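You operate a simulated robot arm through the tools that you are given. There is no shell and no other tool.

You run a simulated robot arm. Do the job below in one go: nothing can be reset, and whatever is moved stays where it is left.

TASK
Press the pin home in the green block and put the block back.
Fine: use the pin press; raise the ram before the press tray comes out. Where these are worked on the way, their far stop is far enough and under half their travel is too little: press tray.

The check looks at the end state, three seconds after you hand in, the way a careful person would. Anything else that was tipped, shoved, dropped, spilled or broken makes it a failure.

THE ROBOT
A 6-joint arm with a two-finger parallel gripper, fixed in place. Base frame: the origin is at the foot of the arm, x ahead of it, y to its left, z up; the work surface is at about z = 856. Units: mm, degrees, N and s.
With the tool pointing down near the work surface it reaches from about 240 to 640 mm from the base axis. Its first joint turns from -66.0 to 66.0 degrees. Payload 2.7 kg.
Tool frame: the origin (TCP) lies between the finger pads and is the grasp point; the fingertips stand 23 mm ahead of it; z points along the fingers, y is the line along which they close. The gripper opens to 94 mm. The fingers are 38 mm wide and 10 mm thick; the gripper's body (54 by 96 mm) begins 39 mm behind the TCP.
Orientation is that of the tool frame in the base frame, as a unit quaternion [w, x, y, z]. With the fingers straight down and closing along the base's y, the tool's x points along the base's -x, its y along +y and its z along -z.

THE INTERFACE
- The arm moves only by the tool drive_tool. Its argument "deltas" is a list of rows, each an object of numbers (a shift or turn left out is 0, a gripper value left out holds the last): "dx", "dy", "dz": the shift along the base's x, y, z in units of 25 mm (1.0 is 25 mm); "wx", "wy", "wz": the turn, a rotation vector about the base's x, y, z in units of 4 degrees (1.0 is 4 degrees); "hand": the opening in per cent of the stroke, from 0 (shut) to 100 (fully open). In form: [{"dx": .., "dy": .., "dz": .., "wx": .., "wy": .., "wz": .., "hand": ..}, ...]. A call has 1 to 20 rows; each row shifts and turns the commanded pose from where the row before left it. A call with a number of a shift or a turn outside -1 to 1 is refused whole. Rows are played at 5 a second. More than 50 mm and 8.6 degrees between two rows, or a gripper value outside its range, and nothing of the call is played. A pose out of reach is approached as far as the arm can. The call stops where the force on the tool passes 40 N (or 10 N more than at its start, if that is more) or the arm is blocked; 0.2 s more then pass. Each finger travels about 45 mm/s and halts on what it meets, pressing with about 21 N; the grip force reading is that of the motor and also rises with nothing between the fingers. The clock runs only during rows and for 0.2 s after the last one: add rows that do not move to give the fingers time. The reply holds the time, the measured pose of the TCP, the force on the tool along the base axes, the opening and the grip force, in the units named above and with some noise, with the torque about the TCP (base axes, N m) and any sound that the robot's microphone picked up.
- Cameras (640 x 400 px; columns grow to the right, rows downward): "scene" is fixed at [68, -421.9, 1419.5]; the picture's right is [0.85, -0.53, 0.00], its down [-0.23, -0.37, -0.90] and it looks along [0.48, 0.77, -0.43] (base axes); focal length 308 px, centre (320, 200). "wrist" rides on the gripper at [86, 16, -74] in the tool frame; the picture's right is [-0.18, 0.98, 0.00], its down [-0.58, -0.11, -0.81] and it looks along [-0.79, -0.15, 0.59] (tool axes); focal length 243 px, centre (320, 200).
- grab_frame(camera): a new picture of that camera. The clock stands still meanwhile.
- locate(camera, pixels): for up to 12 pixels [column, row] of the newest picture of that camera ("zoom" is the newest enlarged one), the place [x, y, z] in the base frame of the surface seen there, good to about 2 mm. The clock stands still meanwhile.
- zoom(camera, box): a new picture of the part [left, top, right, bottom] of that camera's present view, enlarged. The clock stands still meanwhile.
- close_job(): hands the job in; it is judged then, once.

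Unless the task says otherwise, let go and move clear before handing in.

The tools are called after ">>>" by a JSON object that holds its "op" and its "data". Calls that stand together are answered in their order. drive_tool: Moves the arm, as the interface text tells. Its arguments: {"type":"object","properties":{"deltas":{"type":"array","items":{"type":"object","properties":{"dx":{"type":"number"},"dy":{"type":"number"},"dz":{"type":"number"},"wx":{"type":"number"},"wy":{"type":"number"},"wz":{"type":"number"},"hand":{"type":"number"}}}}},"required":["deltas"]} The other tools are called the same way: grab_frame (camera) takes a picture; locate (camera, pixels) gives the place of the surface under pixels of a picture; zoom (camera, box) takes an enlarged picture of a part of a camera's view; close_job () hands the job in.

At the start:

```text
time_s: 0.0
ee_pos: [336.2, 35.8, 1201.5]
orientation: [0.0, 0.0, 1.0, 0.001]
ft_force: [0.0, 0.1, 0.3]
ft_torque: [0.02, -0.02, 0.05]
gripper_width: 94.1
grasp_force: 0.0
```

scene: 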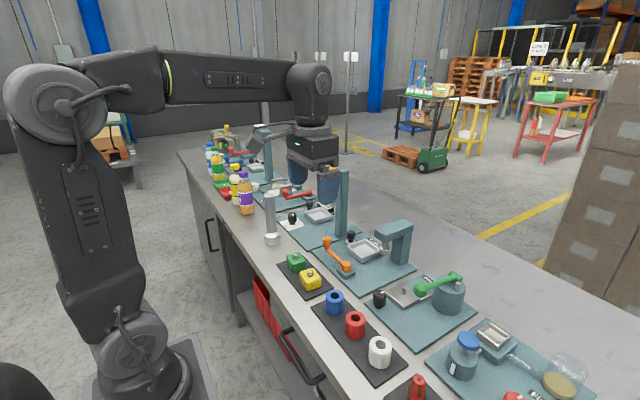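
wrist: 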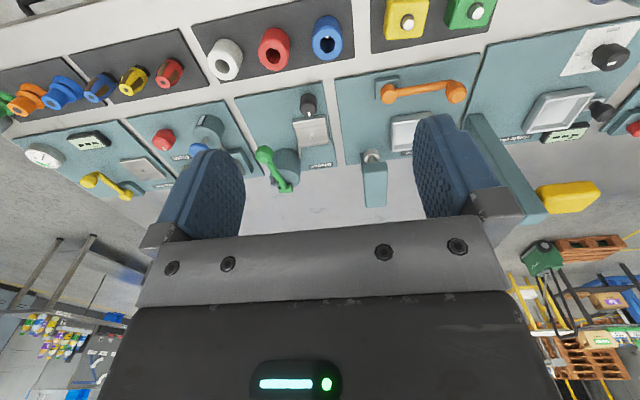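

The scene shows a row of stations on the bench: the green block at about (296,261) and several presses and fixtures. I'll zoom in to identify the pin press.

>>> {"op": "zoom", "data": {"camera": "scene", "box": [260, 160, 420, 300]}}

>>> {"op": "zoom", "data": {"camera": "wrist", "box": [320, 0, 640, 220]}}

>>> {"op": "zoom", "data": {"camera": "wrist", "box": [0, 0, 340, 220]}}

>>> {"op": "zoom", "data": {"camera": "scene", "box": [340, 200, 600, 400]}}

>>> {"op": "zoom", "data": {"camera": "scene", "box": [190, 110, 350, 250]}}

```text
2.86 times, centred on (340, 230) of scene
```

zoom: 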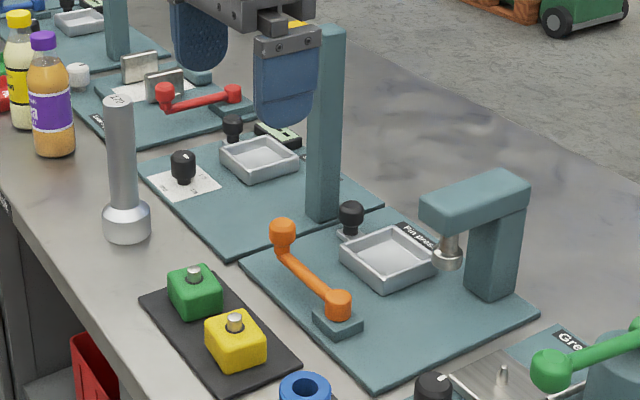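

```text
1.82 times, centred on (480, 110) of wrist
```

zoom: 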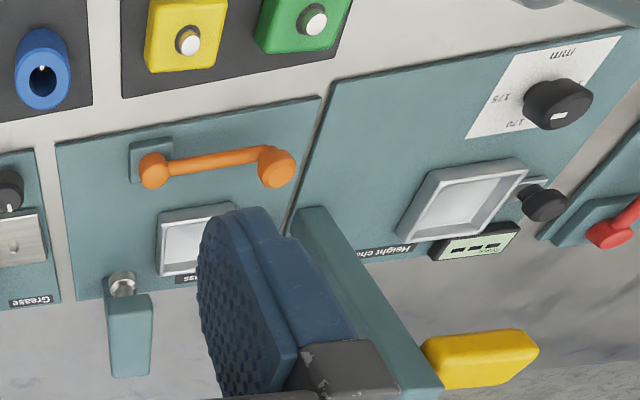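

```text
1.82 times, centred on (170, 110) of wrist
```

zoom: 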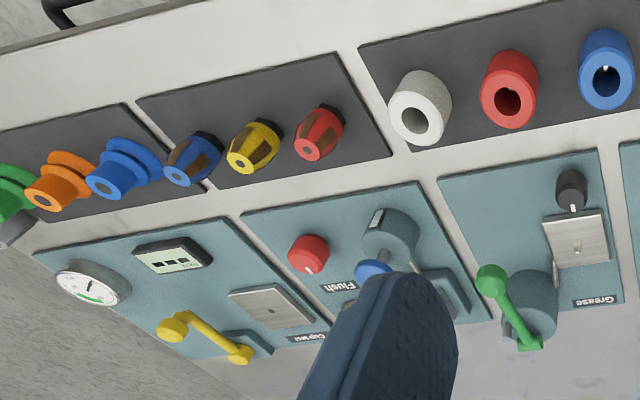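

```text
2.00 times, centred on (470, 300) of scene
```

zoom: 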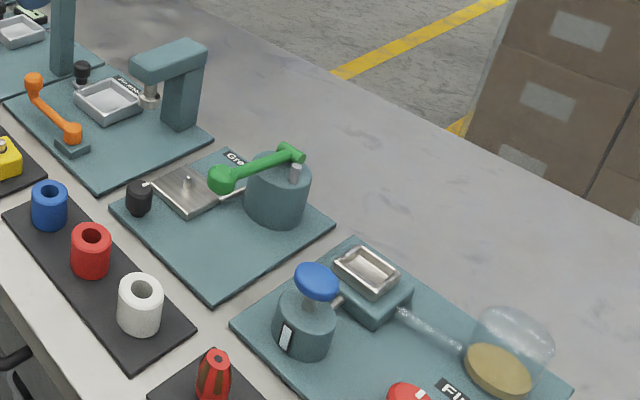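

```text
2.86 times, centred on (270, 180) of scene
```

zoom: 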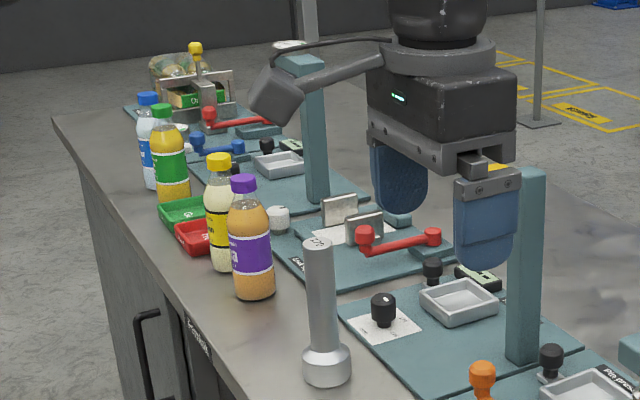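

The station labelled "Pin press" has a tray with a black knob, a post with a ram, and an orange lever. I'll locate the key points.

>>> {"op": "zoom", "data": {"camera": "scene", "box": [310, 210, 430, 300]}}

>>> {"op": "locate", "data": {"camera": "scene", "pixels": [[296, 256], [296, 266], [311, 273], [330, 240], [345, 264], [345, 274], [351, 236], [363, 248], [371, 254], [398, 225], [371, 264], [380, 210]]}}

>>> {"op": "locate", "data": {"camera": "wrist", "pixels": [[477, 11], [407, 22], [388, 94], [457, 92], [405, 134], [382, 157], [386, 85], [475, 20], [594, 108]]}}

```text
4.44 times, centred on (370, 255) of scene
```

zoom: 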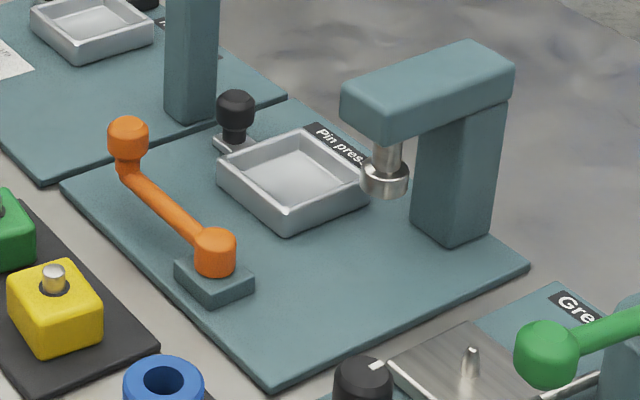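

```text
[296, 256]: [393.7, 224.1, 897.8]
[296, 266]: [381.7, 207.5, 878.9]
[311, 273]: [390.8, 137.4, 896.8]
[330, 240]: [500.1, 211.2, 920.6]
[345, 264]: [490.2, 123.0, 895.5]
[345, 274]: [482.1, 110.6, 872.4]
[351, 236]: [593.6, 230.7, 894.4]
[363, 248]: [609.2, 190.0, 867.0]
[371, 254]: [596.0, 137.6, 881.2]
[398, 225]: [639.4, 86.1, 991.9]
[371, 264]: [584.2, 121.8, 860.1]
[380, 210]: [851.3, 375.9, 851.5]
```

```text
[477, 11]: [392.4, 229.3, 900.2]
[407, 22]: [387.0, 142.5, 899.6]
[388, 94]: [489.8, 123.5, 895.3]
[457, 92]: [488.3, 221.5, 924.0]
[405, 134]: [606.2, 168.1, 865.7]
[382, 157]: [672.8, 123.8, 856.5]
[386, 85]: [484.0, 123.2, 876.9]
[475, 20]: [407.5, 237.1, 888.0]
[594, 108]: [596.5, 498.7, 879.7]
```

The zoom shows the lever, tray, knob and ram clearly. I'll locate fine points on that zoomed image.

>>> {"op": "locate", "data": {"camera": "zoom", "pixels": [[128, 125], [215, 240], [160, 195], [235, 98], [235, 140], [285, 175], [220, 178], [287, 228], [370, 185], [300, 130], [385, 190], [388, 145]]}}

>>> {"op": "zoom", "data": {"camera": "scene", "box": [270, 235, 350, 295]}}

```text
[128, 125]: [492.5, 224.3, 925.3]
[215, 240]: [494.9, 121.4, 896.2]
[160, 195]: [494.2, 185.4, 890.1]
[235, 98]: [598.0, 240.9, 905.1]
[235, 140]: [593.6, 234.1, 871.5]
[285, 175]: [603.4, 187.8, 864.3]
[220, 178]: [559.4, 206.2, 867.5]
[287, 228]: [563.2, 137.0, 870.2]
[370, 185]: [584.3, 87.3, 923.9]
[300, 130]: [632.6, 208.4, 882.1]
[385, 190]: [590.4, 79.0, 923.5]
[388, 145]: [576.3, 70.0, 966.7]
```

```text
6.67 times, centred on (310, 265) of scene
```

zoom: 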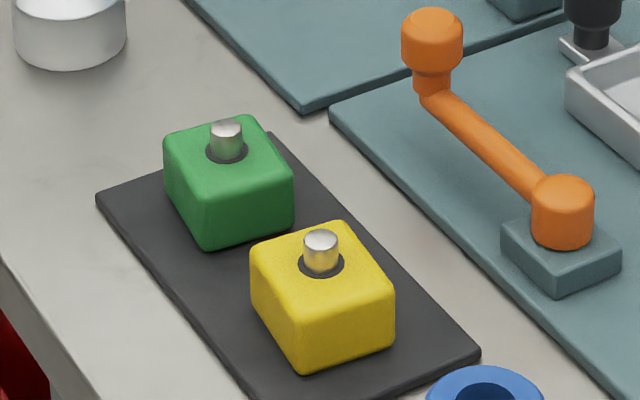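

Zoomed at 6.67x: the green block's pin sits proud at about (226,135). I'll measure block faces and mat.

>>> {"op": "locate", "data": {"camera": "zoom", "pixels": [[226, 127], [226, 170], [170, 140], [205, 185], [286, 165], [245, 120], [205, 235], [250, 210], [190, 210], [150, 215], [280, 150], [320, 238]]}}

>>> {"op": "zoom", "data": {"camera": "wrist", "box": [360, 0, 520, 100]}}

```text
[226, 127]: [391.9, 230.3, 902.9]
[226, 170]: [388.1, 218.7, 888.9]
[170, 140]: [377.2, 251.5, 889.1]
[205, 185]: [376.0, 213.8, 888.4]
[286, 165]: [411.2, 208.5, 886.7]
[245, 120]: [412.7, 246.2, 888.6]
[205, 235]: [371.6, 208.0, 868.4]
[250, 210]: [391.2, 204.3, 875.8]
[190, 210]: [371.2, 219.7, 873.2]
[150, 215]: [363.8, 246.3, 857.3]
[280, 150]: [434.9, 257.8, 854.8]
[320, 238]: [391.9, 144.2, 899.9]
```

```text
4.00 times, centred on (440, 50) of wrist
```

zoom: 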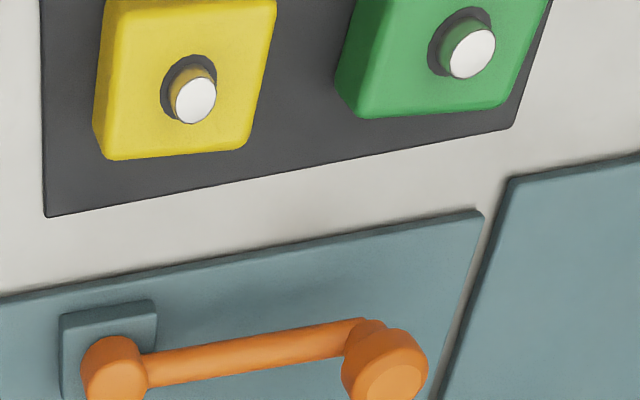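

The green block measures about 44 x 44 x 31 mm centred near (391,228), top 889, pin top 903. Next I'll measure the tray interior, ram, and neighbouring obstacles.

>>> {"op": "zoom", "data": {"camera": "scene", "box": [340, 225, 400, 270]}}

>>> {"op": "locate", "data": {"camera": "zoom", "pixels": [[180, 270], [205, 240], [370, 380], [385, 330], [390, 400], [500, 225], [420, 100], [300, 180], [360, 220], [270, 260], [440, 300], [400, 160]]}}

>>> {"op": "locate", "data": {"camera": "scene", "pixels": [[342, 180], [342, 230], [268, 195], [272, 240], [315, 215], [408, 228], [415, 262], [385, 235], [400, 220], [303, 284], [322, 250], [292, 218]]}}

```text
8.89 times, centred on (370, 248) of scene
```

zoom: 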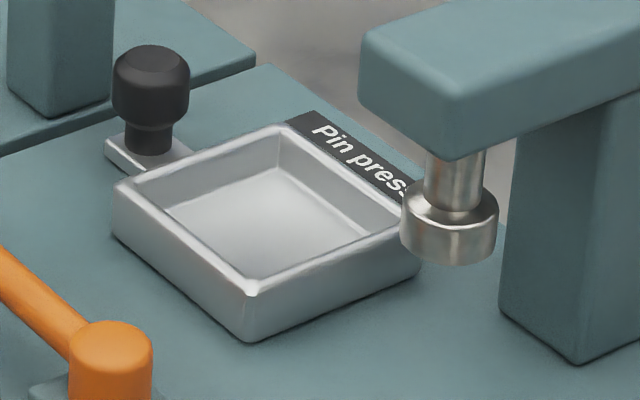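

```text
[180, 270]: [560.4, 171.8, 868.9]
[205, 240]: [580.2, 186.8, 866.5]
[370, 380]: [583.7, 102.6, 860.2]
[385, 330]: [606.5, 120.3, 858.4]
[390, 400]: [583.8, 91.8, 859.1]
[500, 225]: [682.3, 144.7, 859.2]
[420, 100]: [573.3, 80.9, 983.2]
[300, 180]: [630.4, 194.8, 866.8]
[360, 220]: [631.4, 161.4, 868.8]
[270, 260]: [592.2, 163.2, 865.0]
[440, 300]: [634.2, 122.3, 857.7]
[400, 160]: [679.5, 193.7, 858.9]
```

```text
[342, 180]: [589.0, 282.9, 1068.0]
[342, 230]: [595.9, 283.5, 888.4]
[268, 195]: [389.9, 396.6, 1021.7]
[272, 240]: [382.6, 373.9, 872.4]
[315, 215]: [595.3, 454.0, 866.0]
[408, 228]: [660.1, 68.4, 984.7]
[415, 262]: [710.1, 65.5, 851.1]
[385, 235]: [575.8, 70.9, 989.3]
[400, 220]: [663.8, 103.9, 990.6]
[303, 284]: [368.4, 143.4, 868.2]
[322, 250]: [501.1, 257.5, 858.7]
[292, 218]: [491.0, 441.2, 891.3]
```

The post of the neighbouring height gauge stands at about (590–596, 283), only 45 mm beyond the tray knob at (597,238). I'll move the wrist camera closer for a better view of ram, tray and lever.

>>> {"op": "drive_tool", "data": {"deltas": [{"dx": 0.3, "dy": 0.5, "dz": -1}, {"dx": 0.3, "dy": 0.5, "dz": -1}, {"dx": 0.3, "dy": 0.5, "dz": -1}, {"dx": 0.3, "dy": 0.5, "dz": -1}, {"dx": 0.3, "dy": 0.5, "dz": -1}, {}]}}

>>> {"op": "grab_frame", "data": {"camera": "wrist"}}

>>> {"op": "grab_frame", "data": {"camera": "scene"}}

```text
time_s: 1.4
ee_pos: [373.4, 97.1, 1077.5]
orientation: [0.0, -0.001, 1.0, 0.0]
ft_force: [-1.0, 0.2, 0.6]
ft_torque: [-0.02, -0.01, 0.01]
gripper_width: 94.0
grasp_force: 0.0
```

```text
taken
```

wrist: 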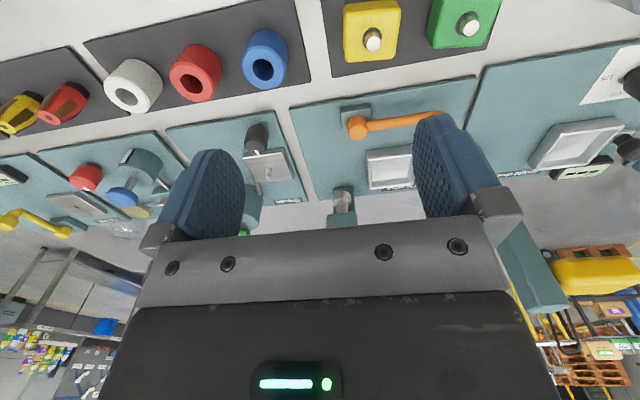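

```text
taken
```

scene: 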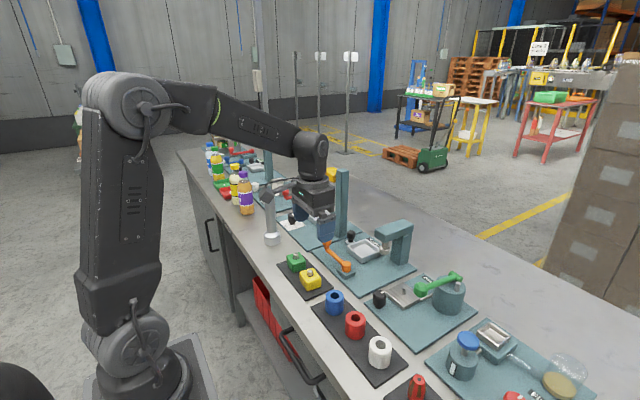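

The wrist view shows the ram at (343,197) and tray at (390,168). I'll zoom in and locate the ram, post and yellow piece.

>>> {"op": "zoom", "data": {"camera": "wrist", "box": [280, 60, 440, 230]}}

>>> {"op": "zoom", "data": {"camera": "scene", "box": [300, 150, 420, 280]}}

>>> {"op": "locate", "data": {"camera": "wrist", "pixels": [[343, 187], [343, 200], [343, 222], [370, 152], [370, 188], [409, 150], [390, 170], [530, 260], [600, 275], [545, 300], [357, 128], [365, 112]]}}

>>> {"op": "locate", "data": {"camera": "scene", "pixels": [[336, 180], [348, 180], [345, 235], [337, 235], [332, 172], [342, 171], [352, 240], [395, 250], [383, 247], [387, 253], [401, 262], [410, 225]]}}

```text
2.35 times, centred on (360, 145) of wrist
```

zoom: 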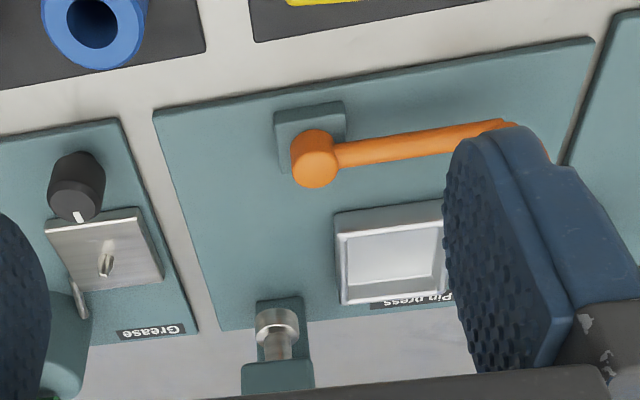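

```text
3.08 times, centred on (360, 215) of scene
```

zoom: 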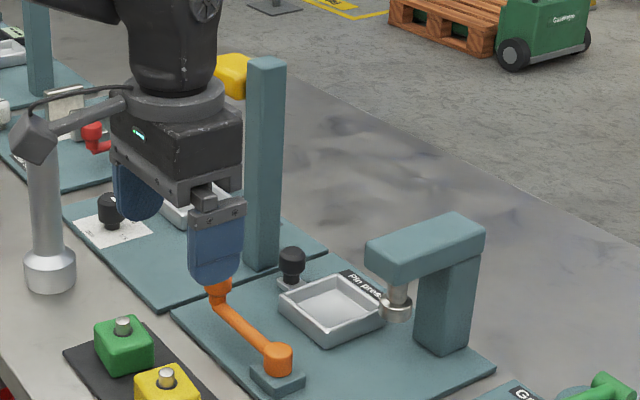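

```text
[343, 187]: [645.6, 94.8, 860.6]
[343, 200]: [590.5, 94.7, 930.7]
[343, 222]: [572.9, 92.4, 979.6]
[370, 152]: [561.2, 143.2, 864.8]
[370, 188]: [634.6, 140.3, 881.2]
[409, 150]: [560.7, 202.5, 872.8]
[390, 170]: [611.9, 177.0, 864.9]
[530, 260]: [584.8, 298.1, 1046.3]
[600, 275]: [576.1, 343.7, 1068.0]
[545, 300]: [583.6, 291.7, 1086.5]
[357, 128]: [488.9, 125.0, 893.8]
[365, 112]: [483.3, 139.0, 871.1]
```

```text
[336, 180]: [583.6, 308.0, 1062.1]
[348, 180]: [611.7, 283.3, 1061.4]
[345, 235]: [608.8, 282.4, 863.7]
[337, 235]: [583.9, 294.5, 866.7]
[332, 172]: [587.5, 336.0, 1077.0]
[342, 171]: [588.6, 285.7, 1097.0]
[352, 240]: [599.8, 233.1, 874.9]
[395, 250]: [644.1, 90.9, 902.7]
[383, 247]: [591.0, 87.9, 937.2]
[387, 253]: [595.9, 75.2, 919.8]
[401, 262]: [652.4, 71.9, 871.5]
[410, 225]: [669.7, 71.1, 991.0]
```

Ram centre looks near (603,92), tray centre near (600,172), so travel is about 80 mm toward -y. I'll measure tray walls exactly to plan where the fingers can go.

>>> {"op": "zoom", "data": {"camera": "scene", "box": [340, 225, 400, 270]}}

>>> {"op": "locate", "data": {"camera": "zoom", "pixels": [[120, 184], [134, 186], [248, 291], [258, 277], [409, 232], [398, 226], [280, 127], [281, 137], [168, 208], [278, 172], [372, 232], [152, 60]]}}

>>> {"op": "locate", "data": {"camera": "zoom", "pixels": [[152, 145], [120, 145], [170, 150], [452, 258], [405, 215], [490, 215], [450, 160], [365, 90], [150, 125], [125, 95], [185, 90], [200, 155]]}}

```text
8.89 times, centred on (370, 248) of scene
```

zoom: 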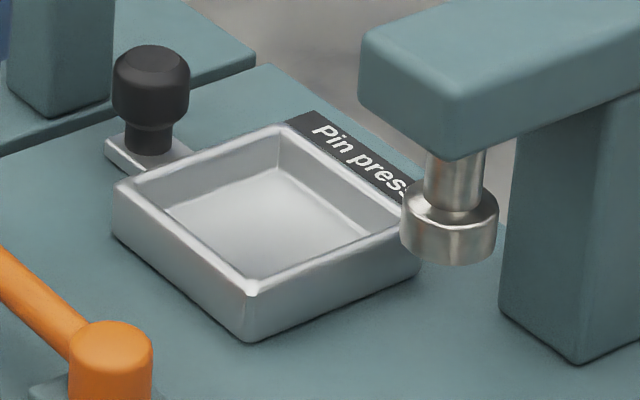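

```text
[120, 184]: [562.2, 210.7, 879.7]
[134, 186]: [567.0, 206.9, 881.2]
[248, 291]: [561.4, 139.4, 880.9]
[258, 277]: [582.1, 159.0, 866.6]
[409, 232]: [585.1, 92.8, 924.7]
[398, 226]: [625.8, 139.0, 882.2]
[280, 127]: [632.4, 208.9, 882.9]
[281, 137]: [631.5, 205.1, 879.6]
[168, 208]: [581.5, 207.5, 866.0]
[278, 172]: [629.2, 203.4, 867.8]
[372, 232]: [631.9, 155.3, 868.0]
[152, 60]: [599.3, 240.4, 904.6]
```

```text
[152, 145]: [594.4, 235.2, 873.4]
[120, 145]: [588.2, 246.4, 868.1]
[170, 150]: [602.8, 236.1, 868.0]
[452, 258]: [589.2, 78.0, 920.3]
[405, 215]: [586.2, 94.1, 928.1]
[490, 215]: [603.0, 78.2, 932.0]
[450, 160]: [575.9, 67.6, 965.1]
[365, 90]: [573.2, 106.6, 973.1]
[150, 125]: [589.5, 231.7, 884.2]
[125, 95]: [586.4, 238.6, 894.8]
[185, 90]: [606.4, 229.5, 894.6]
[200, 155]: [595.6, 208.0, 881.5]
```

The tray interior is about 65 mm (x 566–632, y 142–207), its rim is at 882 and the ram centre is near (599,92). I'll pick the green block with the fingertips high enough to clear the tray rim, so first move above it.

>>> {"op": "drive_tool", "data": {"deltas": [{"dx": 0.1, "dy": 0.876, "hand": 74}, {"dx": 0.1, "dy": 0.876, "dz": -0.6}, {"dx": 0.1, "dy": 0.876, "dz": -1}, {"dx": 0.1, "dy": 0.876, "dz": -1}, {"dx": 0.1, "dy": 0.876, "dz": -1}, {"dx": 0.204, "dy": 0.876, "dz": -1}, {}, {}]}}

>>> {"op": "grab_frame", "data": {"camera": "wrist"}}

>>> {"op": "zoom", "data": {"camera": "scene", "box": [250, 190, 370, 300]}}

```text
time_s: 3.2
ee_pos: [390.1, 230.8, 962.7]
orientation: [0.0, 0.0, 1.0, 0.0]
ft_force: [-0.7, -0.4, -0.2]
ft_torque: [0.02, 0.0, -0.03]
gripper_width: 69.5
grasp_force: 0.0
```

```text
taken
```

wrist: 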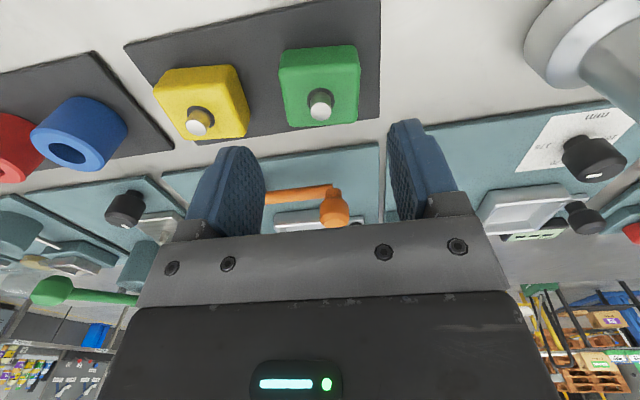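

```text
3.64 times, centred on (310, 245) of scene
```

zoom: 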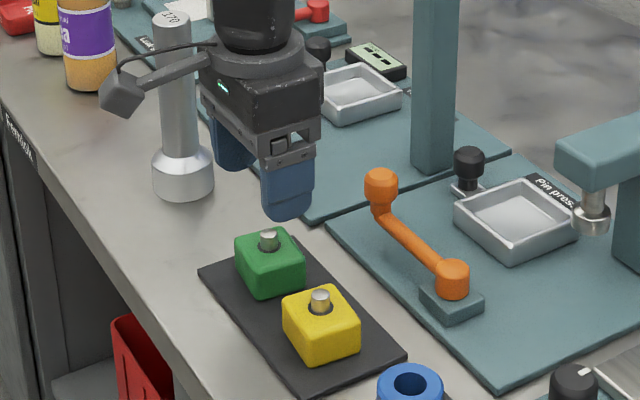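

I'm above the block with the fingers straddling it. I'll take precise block points from this wrist view so I can put it back exactly.

>>> {"op": "zoom", "data": {"camera": "wrist", "box": [120, 20, 400, 180]}}

>>> {"op": "locate", "data": {"camera": "wrist", "pixels": [[321, 97], [320, 110], [282, 55], [355, 50], [288, 90], [356, 88], [320, 50], [318, 65], [320, 122], [285, 72], [358, 68], [197, 123]]}}

```text
2.29 times, centred on (260, 100) of wrist
```

zoom: 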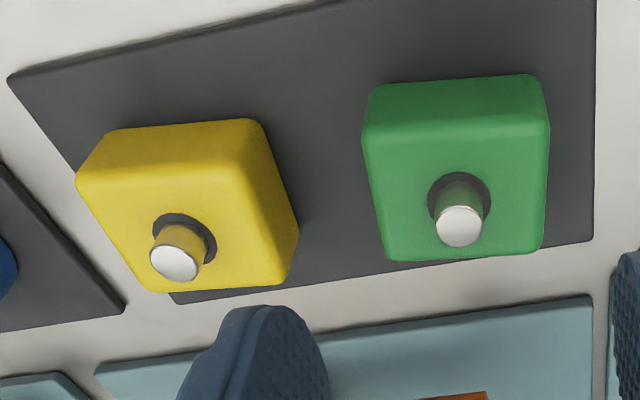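

```text
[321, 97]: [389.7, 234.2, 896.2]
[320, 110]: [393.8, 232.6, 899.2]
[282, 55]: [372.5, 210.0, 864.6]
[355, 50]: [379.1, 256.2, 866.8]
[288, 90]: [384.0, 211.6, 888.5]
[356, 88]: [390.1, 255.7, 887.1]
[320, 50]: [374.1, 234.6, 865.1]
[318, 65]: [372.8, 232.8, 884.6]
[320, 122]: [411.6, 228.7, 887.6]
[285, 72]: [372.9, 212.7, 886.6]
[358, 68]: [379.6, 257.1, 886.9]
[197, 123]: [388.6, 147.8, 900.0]
```

I'll check the block's yaw by locating points along its edges in the zoomed wrist view.

>>> {"op": "locate", "data": {"camera": "zoom", "pixels": [[380, 140], [460, 133], [535, 127], [390, 240], [460, 254], [535, 245], [372, 180], [542, 170], [460, 212], [380, 95], [535, 90], [459, 228]]}}

>>> {"op": "locate", "data": {"camera": "zoom", "pixels": [[592, 20], [592, 130], [590, 225], [330, 8], [60, 68], [400, 265], [300, 280], [500, 250], [175, 262], [170, 135], [250, 128], [280, 215]]}}

```text
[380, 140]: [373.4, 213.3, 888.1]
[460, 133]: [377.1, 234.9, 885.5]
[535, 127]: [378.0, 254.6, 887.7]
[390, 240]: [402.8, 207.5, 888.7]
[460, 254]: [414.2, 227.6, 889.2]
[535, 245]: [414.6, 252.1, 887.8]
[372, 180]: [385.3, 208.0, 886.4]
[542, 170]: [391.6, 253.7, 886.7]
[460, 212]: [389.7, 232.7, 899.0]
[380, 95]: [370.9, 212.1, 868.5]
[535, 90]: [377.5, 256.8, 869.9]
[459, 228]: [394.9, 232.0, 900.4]
```

```text
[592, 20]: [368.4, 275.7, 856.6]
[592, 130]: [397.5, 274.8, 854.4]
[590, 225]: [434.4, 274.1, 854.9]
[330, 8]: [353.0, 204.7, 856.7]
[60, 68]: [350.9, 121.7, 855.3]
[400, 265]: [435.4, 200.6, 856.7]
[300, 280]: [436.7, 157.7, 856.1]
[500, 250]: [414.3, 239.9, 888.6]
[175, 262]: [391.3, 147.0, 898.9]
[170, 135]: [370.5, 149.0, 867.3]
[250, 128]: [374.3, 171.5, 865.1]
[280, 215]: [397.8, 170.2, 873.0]
```

The block is centred near (393.5,231) with about -5° yaw. I'll align to it and descend to grip height (TCP about 899).

>>> {"op": "drive_tool", "data": {"deltas": [{"dx": 0.116, "dy": 0.05, "wz": -0.65, "dz": -0.4}, {"wz": -0.6, "dz": -0.5}, {"dz": -0.5}, {"dz": -0.5}, {"dz": -0.42}, {"dz": -0.2}, {}]}}

>>> {"op": "grab_frame", "data": {"camera": "wrist"}}

>>> {"op": "zoom", "data": {"camera": "scene", "box": [250, 220, 350, 300]}}

```text
time_s: 4.8
ee_pos: [395.3, 229.6, 899.4]
orientation: [0.0, 0.043, 0.999, 0.0]
ft_force: [-0.3, -0.2, -0.1]
ft_torque: [-0.01, -0.01, -0.03]
gripper_width: 69.6
grasp_force: 0.0
```

```text
taken
```

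wrist: 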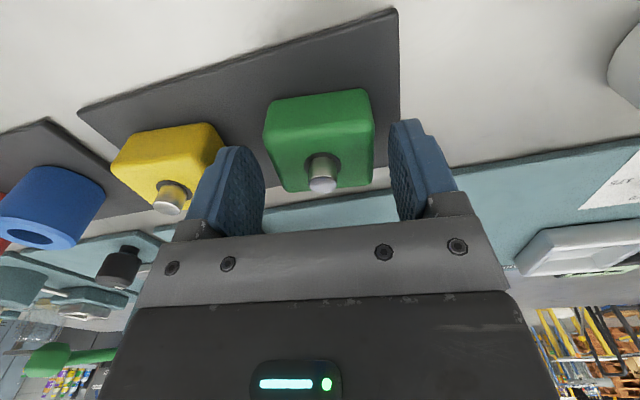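

```text
5.00 times, centred on (300, 260) of scene
```

zoom: 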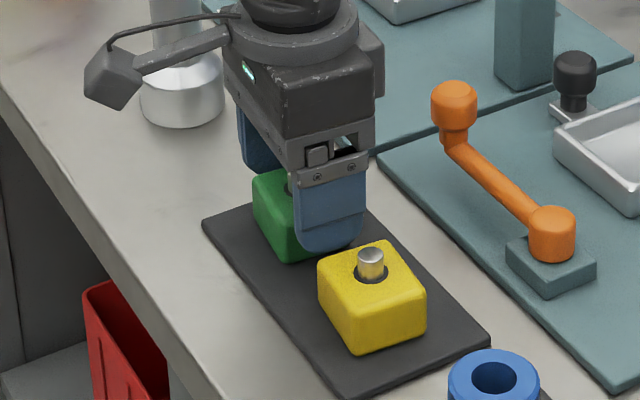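

The fingers straddle the green block without touching yellow. Closing the gripper.

>>> {"op": "drive_tool", "data": {"deltas": [{"hand": 60}, {"hand": 50}, {"hand": 30}, {"hand": 30}, {"hand": 30}, {}]}}

>>> {"op": "grab_frame", "data": {"camera": "wrist"}}

```text
time_s: 6.2
ee_pos: [394.4, 229.4, 900.2]
orientation: [0.0, 0.044, 0.999, 0.0]
ft_force: [0.0, 0.2, 0.0]
ft_torque: [0.01, -0.03, 0.01]
gripper_width: 51.4
grasp_force: 21.0
```

```text
taken
```

wrist: 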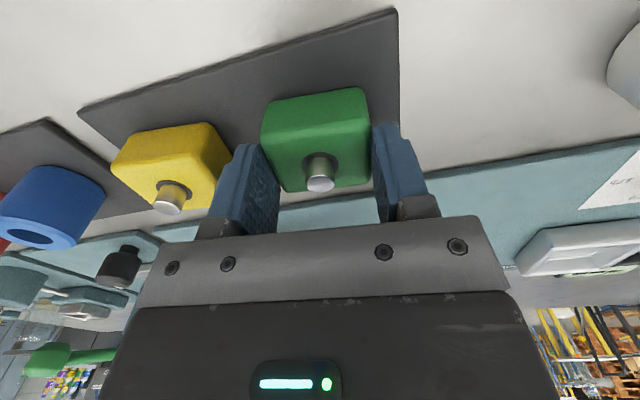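

Grip is at 51 mm with 21 N, so the block is held. Lifting and checking.

>>> {"op": "drive_tool", "data": {"deltas": [{"dz": 0.2}, {"dz": 0.4}, {"dz": 0.8}, {"dz": 1}, {}]}}

>>> {"op": "zoom", "data": {"camera": "scene", "box": [250, 180, 370, 290]}}

>>> {"op": "grab_frame", "data": {"camera": "wrist"}}

```text
time_s: 7.4
ee_pos: [396.1, 229.2, 961.0]
orientation: [0.001, 0.043, 0.999, 0.0]
ft_force: [-0.3, 0.7, -0.3]
ft_torque: [-0.02, 0.0, 0.01]
gripper_width: 51.4
grasp_force: 21.0
```

```text
3.64 times, centred on (310, 235) of scene
```

zoom: 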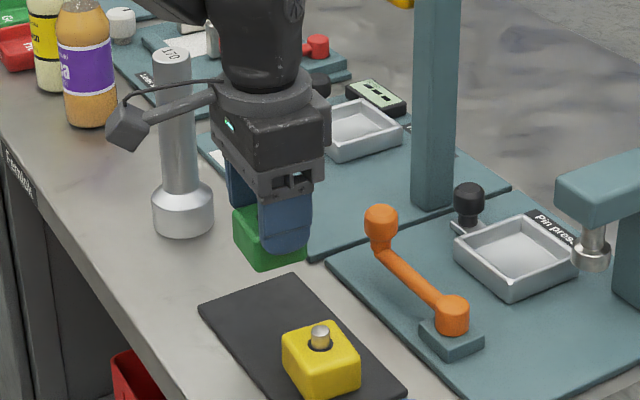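

```text
taken
```

wrist: 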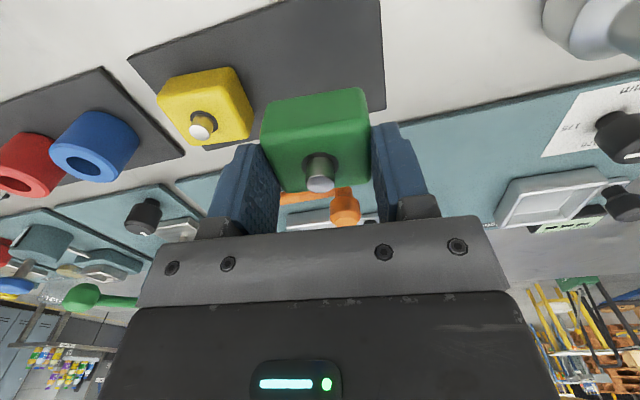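

The block is held level, pin up. I'll locate the pin relative to the tool, and recheck the tray centre from here.

>>> {"op": "locate", "data": {"camera": "wrist", "pixels": [[320, 184], [318, 165], [268, 105], [362, 95], [340, 190], [290, 190]]}}

>>> {"op": "drive_tool", "data": {"deltas": [{"dz": 0.8, "wz": 0.65}, {"dz": 0.8, "wz": 0.6, "dx": 0.3, "dy": -0.2}, {"dx": 0.8, "dy": -0.25}, {"dx": 1, "dy": -0.25}, {"dx": 1, "dy": -0.25}, {"dx": 1, "dy": -0.25}, {"dx": 1, "dy": -0.25}, {"dx": 1, "dy": -0.25}, {"dx": 1, "dy": -0.25}, {"dx": 1, "dy": -0.25}, {}, {}]}}

>>> {"op": "grab_frame", "data": {"camera": "wrist"}}

>>> {"op": "zoom", "data": {"camera": "scene", "box": [310, 170, 430, 280]}}

```text
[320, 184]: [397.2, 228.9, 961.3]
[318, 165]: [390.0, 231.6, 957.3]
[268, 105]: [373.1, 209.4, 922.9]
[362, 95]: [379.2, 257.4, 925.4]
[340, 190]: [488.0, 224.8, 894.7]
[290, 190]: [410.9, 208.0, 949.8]
```

```text
time_s: 10.0
ee_pos: [596.7, 175.5, 1000.0]
orientation: [-0.001, 0.0, 1.0, 0.0]
ft_force: [0.1, -0.4, -1.0]
ft_torque: [0.02, 0.02, 0.01]
gripper_width: 51.5
grasp_force: 21.0
```

```text
taken
```

wrist: 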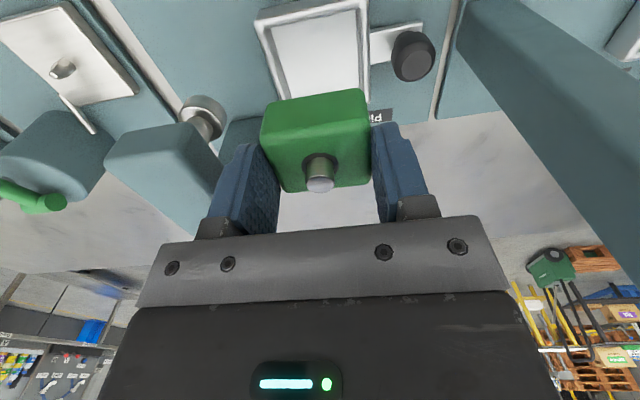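

```text
3.64 times, centred on (370, 225) of scene
```

zoom: 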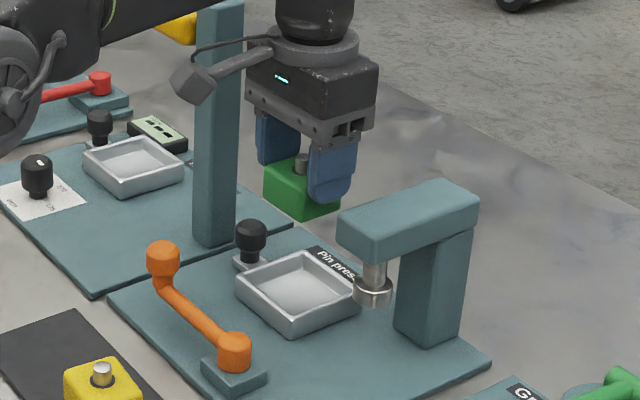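

The block hangs above the tray. I'll refine tray centre, ram and knob positions from this close view.

>>> {"op": "locate", "data": {"camera": "wrist", "pixels": [[257, 20], [352, 3], [362, 100], [282, 92], [270, 25], [352, 12], [412, 45], [415, 60], [205, 103], [205, 125], [150, 130], [290, 60]]}}

>>> {"op": "locate", "data": {"camera": "wrist", "pixels": [[320, 184], [208, 115], [110, 160], [215, 160], [500, 60], [460, 50], [385, 40], [440, 70], [322, 12], [358, 55], [265, 60], [230, 150]]}}

```text
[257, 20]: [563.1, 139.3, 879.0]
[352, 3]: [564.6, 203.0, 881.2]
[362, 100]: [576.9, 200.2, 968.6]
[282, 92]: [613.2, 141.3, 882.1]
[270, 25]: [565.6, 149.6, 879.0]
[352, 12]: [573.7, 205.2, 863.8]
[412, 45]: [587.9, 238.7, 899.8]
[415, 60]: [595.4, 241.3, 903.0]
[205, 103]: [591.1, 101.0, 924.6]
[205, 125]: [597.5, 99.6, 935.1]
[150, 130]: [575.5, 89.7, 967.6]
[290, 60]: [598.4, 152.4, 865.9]
```

```text
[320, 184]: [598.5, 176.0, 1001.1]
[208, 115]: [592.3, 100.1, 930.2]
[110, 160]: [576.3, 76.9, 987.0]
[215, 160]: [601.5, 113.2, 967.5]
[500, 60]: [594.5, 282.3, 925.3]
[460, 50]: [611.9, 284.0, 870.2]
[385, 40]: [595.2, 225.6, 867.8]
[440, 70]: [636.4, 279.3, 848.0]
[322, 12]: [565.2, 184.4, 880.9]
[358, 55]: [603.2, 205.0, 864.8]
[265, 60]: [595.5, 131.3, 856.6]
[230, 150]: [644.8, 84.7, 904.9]
```

The tray centre is about (599,174) and matches the commanded pose. Descending to just above contact.

>>> {"op": "drive_tool", "data": {"deltas": [{"dz": -0.8, "dx": 0.04}, {"dz": -1}, {"dz": -0.8}, {"dz": -0.5}, {"dz": -0.3}, {"dz": -0.1}, {}]}}

>>> {"op": "grab_frame", "data": {"camera": "wrist"}}

>>> {"op": "zoom", "data": {"camera": "scene", "box": [330, 200, 420, 280]}}

```text
time_s: 11.6
ee_pos: [596.6, 177.0, 911.4]
orientation: [0.0, 0.0, 1.0, 0.001]
ft_force: [0.4, 0.1, -0.6]
ft_torque: [0.02, -0.03, 0.02]
gripper_width: 51.3
grasp_force: 20.9
```

```text
taken
```

wrist: 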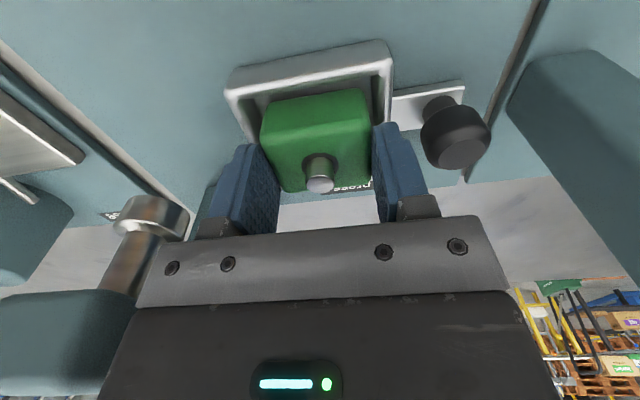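

```text
5.00 times, centred on (375, 240) of scene
```

zoom: 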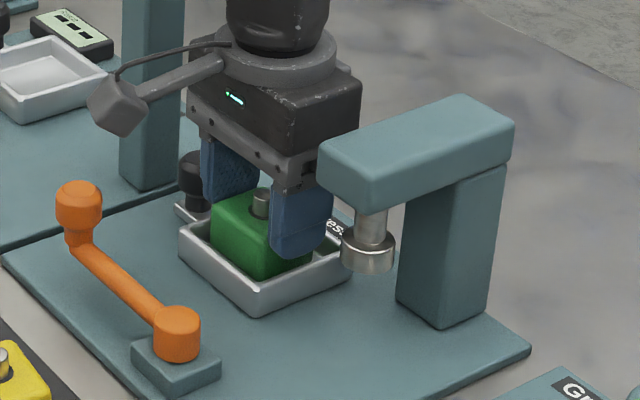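

The block is inside the tray walls, near the floor. Checking lateral centring before release.

>>> {"op": "locate", "data": {"camera": "wrist", "pixels": [[262, 130], [371, 120], [320, 93], [232, 95], [388, 70], [250, 105], [375, 75], [320, 184], [310, 60], [310, 72], [455, 135], [450, 155]]}}

>>> {"op": "drive_tool", "data": {"deltas": [{"dz": -0.04}, {"dz": -0.04}, {}]}}

```text
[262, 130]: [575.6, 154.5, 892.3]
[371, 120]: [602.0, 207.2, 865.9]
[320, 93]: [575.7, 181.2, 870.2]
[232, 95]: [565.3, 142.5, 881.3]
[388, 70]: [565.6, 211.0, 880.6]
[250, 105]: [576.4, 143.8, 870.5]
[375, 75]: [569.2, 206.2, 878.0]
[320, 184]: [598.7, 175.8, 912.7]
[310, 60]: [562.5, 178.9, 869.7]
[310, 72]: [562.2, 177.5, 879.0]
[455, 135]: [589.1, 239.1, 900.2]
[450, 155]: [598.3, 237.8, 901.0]
```

```text
time_s: 12.4
ee_pos: [597.1, 176.1, 910.0]
orientation: [0.0, 0.0, 1.0, 0.0]
ft_force: [-0.4, 0.2, -1.7]
ft_torque: [0.0, -0.01, -0.01]
gripper_width: 51.4
grasp_force: 21.1
```

Well centred: the pin is at (598.7,175.8). Lowering in small steps until I feel the floor.

>>> {"op": "drive_tool", "data": {"deltas": [{"dz": -0.03}, {"dz": -0.03}, {}]}}

```text
time_s: 13.2
ee_pos: [597.2, 176.3, 908.6]
orientation: [0.001, 0.0, 1.0, 0.0]
ft_force: [1.1, -0.5, -1.4]
ft_torque: [0.02, -0.03, 0.01]
gripper_width: 51.5
grasp_force: 21.3
```

>>> {"op": "drive_tool", "data": {"deltas": [{"dz": -0.04}, {}]}}

>>> {"op": "zoom", "data": {"camera": "wrist", "box": [210, 30, 410, 210]}}

```text
time_s: 13.8
ee_pos: [597.3, 173.6, 908.4]
orientation: [0.001, 0.001, 1.0, 0.001]
ft_force: [0.6, 0.8, 5.6]
ft_torque: [0.0, 0.1, -0.01]
gripper_width: 51.3
grasp_force: 20.4
```

```text
2.22 times, centred on (310, 120) of wrist
```

zoom: 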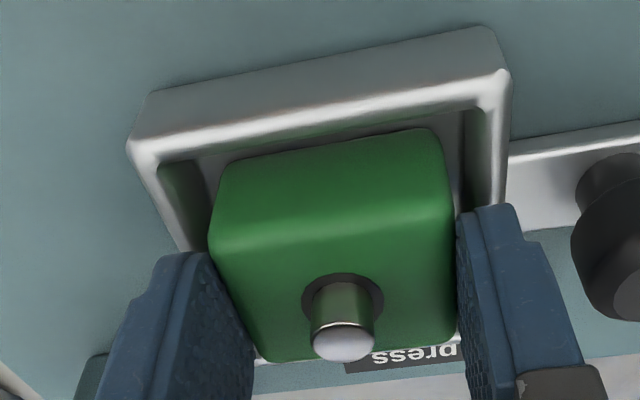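

Contact force is 5.6 N, so the block is on the tray floor. Opening slightly (knob is near the +y finger) and lifting.

>>> {"op": "drive_tool", "data": {"deltas": [{"hand": 66}, {"hand": 66}, {"hand": 66}, {"dz": 0.4}, {"dz": 0.6}, {"dz": 1}, {"dz": 1}, {}]}}

>>> {"op": "grab_frame", "data": {"camera": "wrist"}}

>>> {"op": "zoom", "data": {"camera": "scene", "box": [310, 170, 430, 280]}}

```text
time_s: 15.6
ee_pos: [596.3, 175.4, 983.3]
orientation: [0.0, 0.0, 1.0, 0.0]
ft_force: [0.1, -0.2, -0.3]
ft_torque: [0.02, -0.02, 0.03]
gripper_width: 62.1
grasp_force: 0.1
```

```text
taken
```

wrist: 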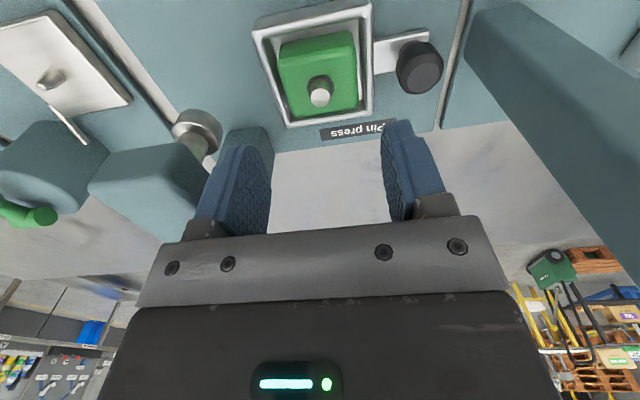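

```text
3.64 times, centred on (370, 225) of scene
```

zoom: 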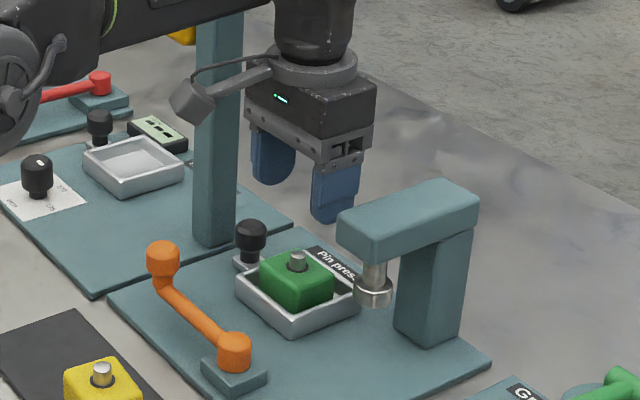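

The block sits in the tray. Checking the pin top height against the ram underside and refining the knob position.

>>> {"op": "zoom", "data": {"camera": "scene", "box": [345, 225, 405, 270]}}

>>> {"op": "locate", "data": {"camera": "zoom", "pixels": [[210, 118], [205, 140], [210, 165], [400, 262], [400, 250], [380, 258], [425, 258], [445, 215], [355, 215], [100, 60], [100, 110], [145, 95]]}}

>>> {"op": "locate", "data": {"camera": "wrist", "pixels": [[318, 97], [320, 85], [418, 65], [400, 60], [440, 65], [196, 125], [196, 112], [183, 120], [215, 118], [490, 60], [470, 50]]}}

```text
8.89 times, centred on (375, 248) of scene
```

zoom: 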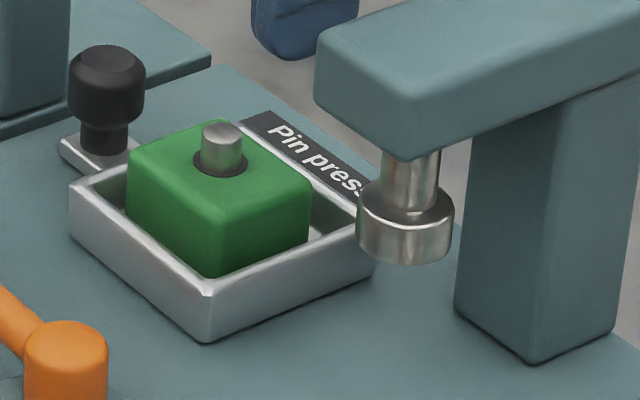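

```text
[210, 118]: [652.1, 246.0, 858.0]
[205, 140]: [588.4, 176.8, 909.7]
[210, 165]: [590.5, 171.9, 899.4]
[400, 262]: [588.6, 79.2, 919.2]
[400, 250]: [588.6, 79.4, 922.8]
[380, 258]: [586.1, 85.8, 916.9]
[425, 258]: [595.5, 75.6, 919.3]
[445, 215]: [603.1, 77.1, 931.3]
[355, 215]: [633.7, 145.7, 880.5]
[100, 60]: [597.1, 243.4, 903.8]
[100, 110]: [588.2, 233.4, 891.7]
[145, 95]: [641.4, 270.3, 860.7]
```

```text
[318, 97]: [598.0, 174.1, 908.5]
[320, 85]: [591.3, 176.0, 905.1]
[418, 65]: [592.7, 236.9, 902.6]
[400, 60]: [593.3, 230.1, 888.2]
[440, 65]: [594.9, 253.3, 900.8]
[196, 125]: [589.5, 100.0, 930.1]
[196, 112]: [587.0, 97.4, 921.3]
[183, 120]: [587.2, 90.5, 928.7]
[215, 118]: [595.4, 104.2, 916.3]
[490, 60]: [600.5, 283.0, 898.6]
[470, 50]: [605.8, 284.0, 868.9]
```

Pin top (about 910) clears the ram underside (about 916). I'll lean the tool 16° away from the post while moving over the knob at (598,240.5), with the gripper narrowed to 42 mm.

>>> {"op": "drive_tool", "data": {"deltas": [{"wx": 1, "hand": 45, "dx": -0.1}, {"wx": 1, "dx": -0.1}, {"wx": 1, "dy": 0.3, "dx": -0.1}, {"wx": 1, "dy": 0.5}, {"dy": 0.7}, {"dy": 0.5}, {"dy": 0.48}, {}]}}

>>> {"op": "grab_frame", "data": {"camera": "wrist"}}

>>> {"op": "zoom", "data": {"camera": "scene", "box": [310, 160, 430, 280]}}

```text
time_s: 17.4
ee_pos: [590.5, 237.7, 982.4]
orientation: [0.0, 0.0, 0.99, 0.139]
ft_force: [1.0, -0.3, 0.7]
ft_torque: [-0.01, 0.0, 0.04]
gripper_width: 42.0
grasp_force: 0.1
```

```text
taken
```

wrist: 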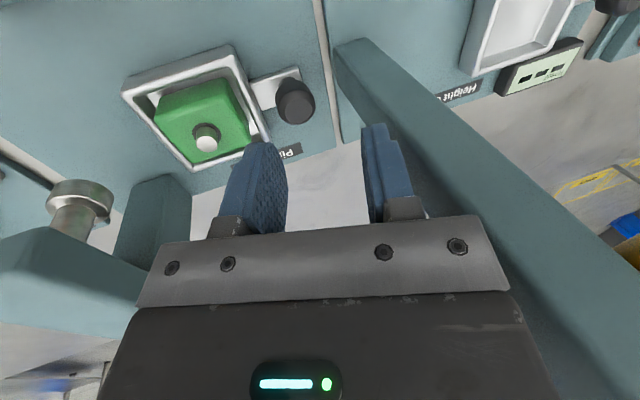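

```text
3.33 times, centred on (370, 220) of scene
```

zoom: 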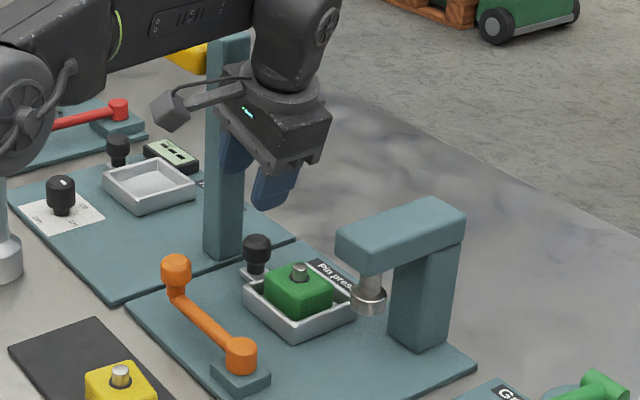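

The leaned gripper is over the knob with visible clearance to the post. Descending partway, then checking.

>>> {"op": "drive_tool", "data": {"deltas": [{"dz": -0.7}, {"dz": -0.7}, {"dz": -0.4}, {}]}}

>>> {"op": "grab_frame", "data": {"camera": "wrist"}}

>>> {"op": "zoom", "data": {"camera": "scene", "box": [310, 160, 430, 280]}}

```text
time_s: 18.4
ee_pos: [589.3, 237.8, 936.8]
orientation: [0.0, 0.001, 0.99, 0.14]
ft_force: [0.5, 0.5, 0.8]
ft_torque: [-0.02, 0.02, 0.0]
gripper_width: 42.3
grasp_force: 0.1
```

```text
taken
```

wrist: 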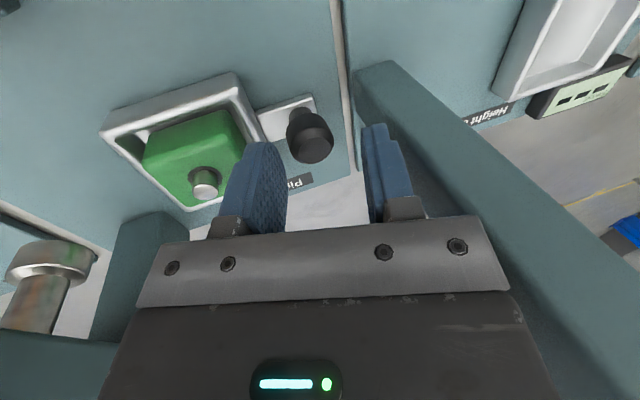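

```text
3.33 times, centred on (370, 220) of scene
```

zoom: 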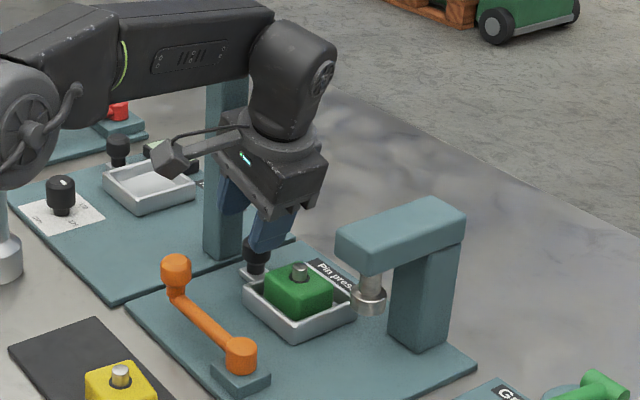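

Fingers are straddling the knob line-up. Descending the rest of the way to about 909.

>>> {"op": "drive_tool", "data": {"deltas": [{"dz": -0.5}, {"dz": -0.4}, {"dz": -0.2}, {}]}}

>>> {"op": "grab_frame", "data": {"camera": "wrist"}}

>>> {"op": "zoom", "data": {"camera": "scene", "box": [330, 190, 420, 270]}}

```text
time_s: 19.4
ee_pos: [589.0, 238.4, 912.4]
orientation: [0.0, -0.001, 0.99, 0.14]
ft_force: [-6.3, -2.8, 8.3]
ft_torque: [-0.32, 0.2, -0.17]
gripper_width: 42.3
grasp_force: 0.0
```

```text
taken
```

wrist: 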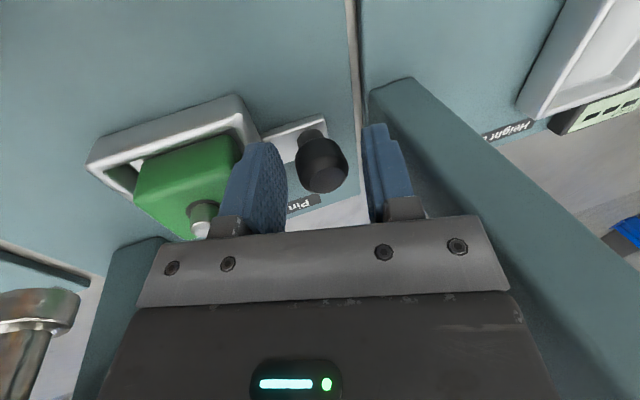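

```text
5.00 times, centred on (375, 230) of scene
```

zoom: 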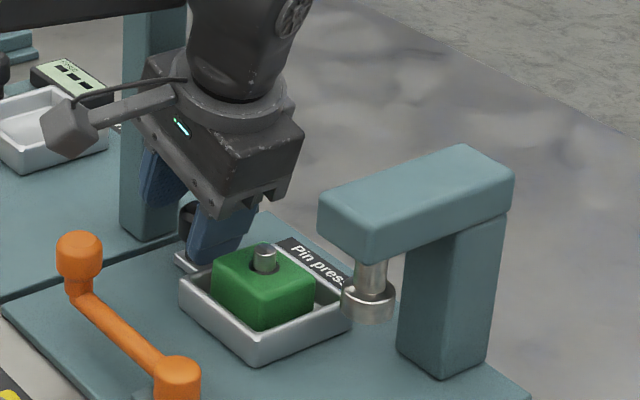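

There's an 8 N contact; the torque places it near (582,207,889), which is the -y fingertip on the tray rim. I'll raise 4 mm, shift 2 mm toward +y, and see if it clears.

>>> {"op": "drive_tool", "data": {"deltas": [{"dz": 0.2}, {"dy": 0.08}, {}]}}

>>> {"op": "zoom", "data": {"camera": "wrist", "box": [80, 70, 440, 260]}}

```text
time_s: 20.2
ee_pos: [590.4, 240.4, 916.4]
orientation: [0.0, 0.0, 0.99, 0.14]
ft_force: [0.2, -0.7, -0.2]
ft_torque: [-0.02, 0.01, 0.0]
gripper_width: 42.1
grasp_force: 0.1
```

```text
1.78 times, centred on (260, 165) of wrist
```

zoom: 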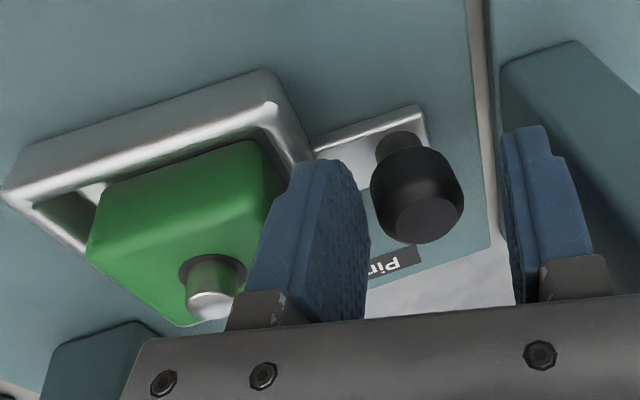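

Clear now. I'll lower 2 mm, then close on the knob.

>>> {"op": "drive_tool", "data": {"deltas": [{"dz": -0.09}, {}]}}

>>> {"op": "drive_tool", "data": {"deltas": [{"hand": 36}, {"hand": 30}, {"hand": 22}, {}, {}]}}

>>> {"op": "zoom", "data": {"camera": "wrist", "box": [80, 70, 440, 260]}}

```text
time_s: 20.8
ee_pos: [590.1, 239.4, 913.7]
orientation: [0.001, 0.0, 0.99, 0.139]
ft_force: [-0.4, -0.5, 0.1]
ft_torque: [-0.02, -0.02, 0.01]
gripper_width: 42.4
grasp_force: 0.1
```

```text
time_s: 22.0
ee_pos: [589.4, 236.4, 912.0]
orientation: [-0.001, 0.001, 0.991, 0.137]
ft_force: [-4.7, -24.0, -3.5]
ft_torque: [-0.87, 0.49, -0.25]
gripper_width: 29.1
grasp_force: 45.2
```

```text
1.78 times, centred on (260, 165) of wrist
```

zoom: 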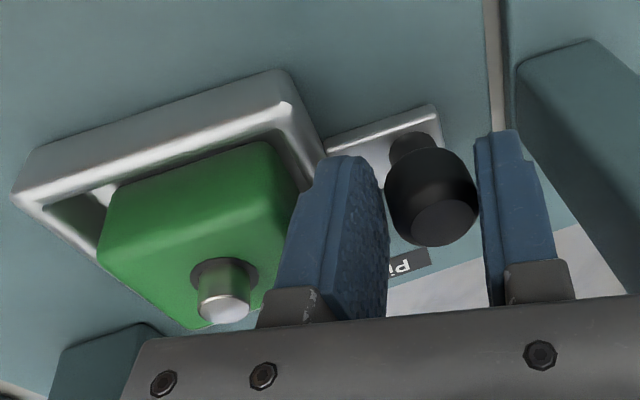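

The knob is gripped (29 mm) with a 24 N preload from offset against the tray's stop. Pushing toward -y in small steps.

>>> {"op": "drive_tool", "data": {"deltas": [{"dy": -0.2}, {"dy": -0.2}, {"dy": -0.25}, {"dy": -0.25}, {}]}}

>>> {"op": "zoom", "data": {"camera": "scene", "box": [330, 190, 420, 270]}}

```text
time_s: 23.2
ee_pos: [590.0, 217.3, 913.1]
orientation: [0.001, 0.0, 0.99, 0.139]
ft_force: [9.0, 0.4, -10.0]
ft_torque: [-0.5, -0.31, 0.03]
gripper_width: 29.1
grasp_force: 45.0
```

```text
5.00 times, centred on (375, 230) of scene
```

zoom: 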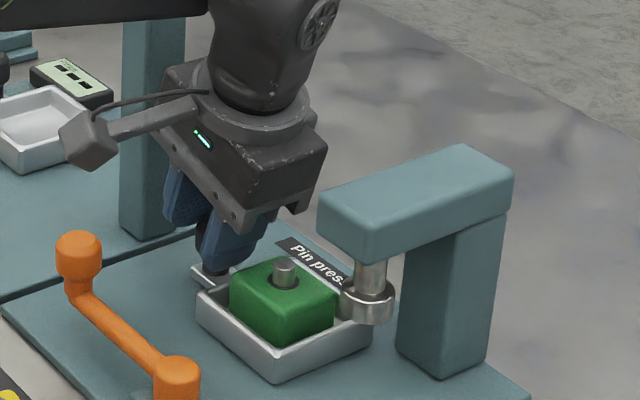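

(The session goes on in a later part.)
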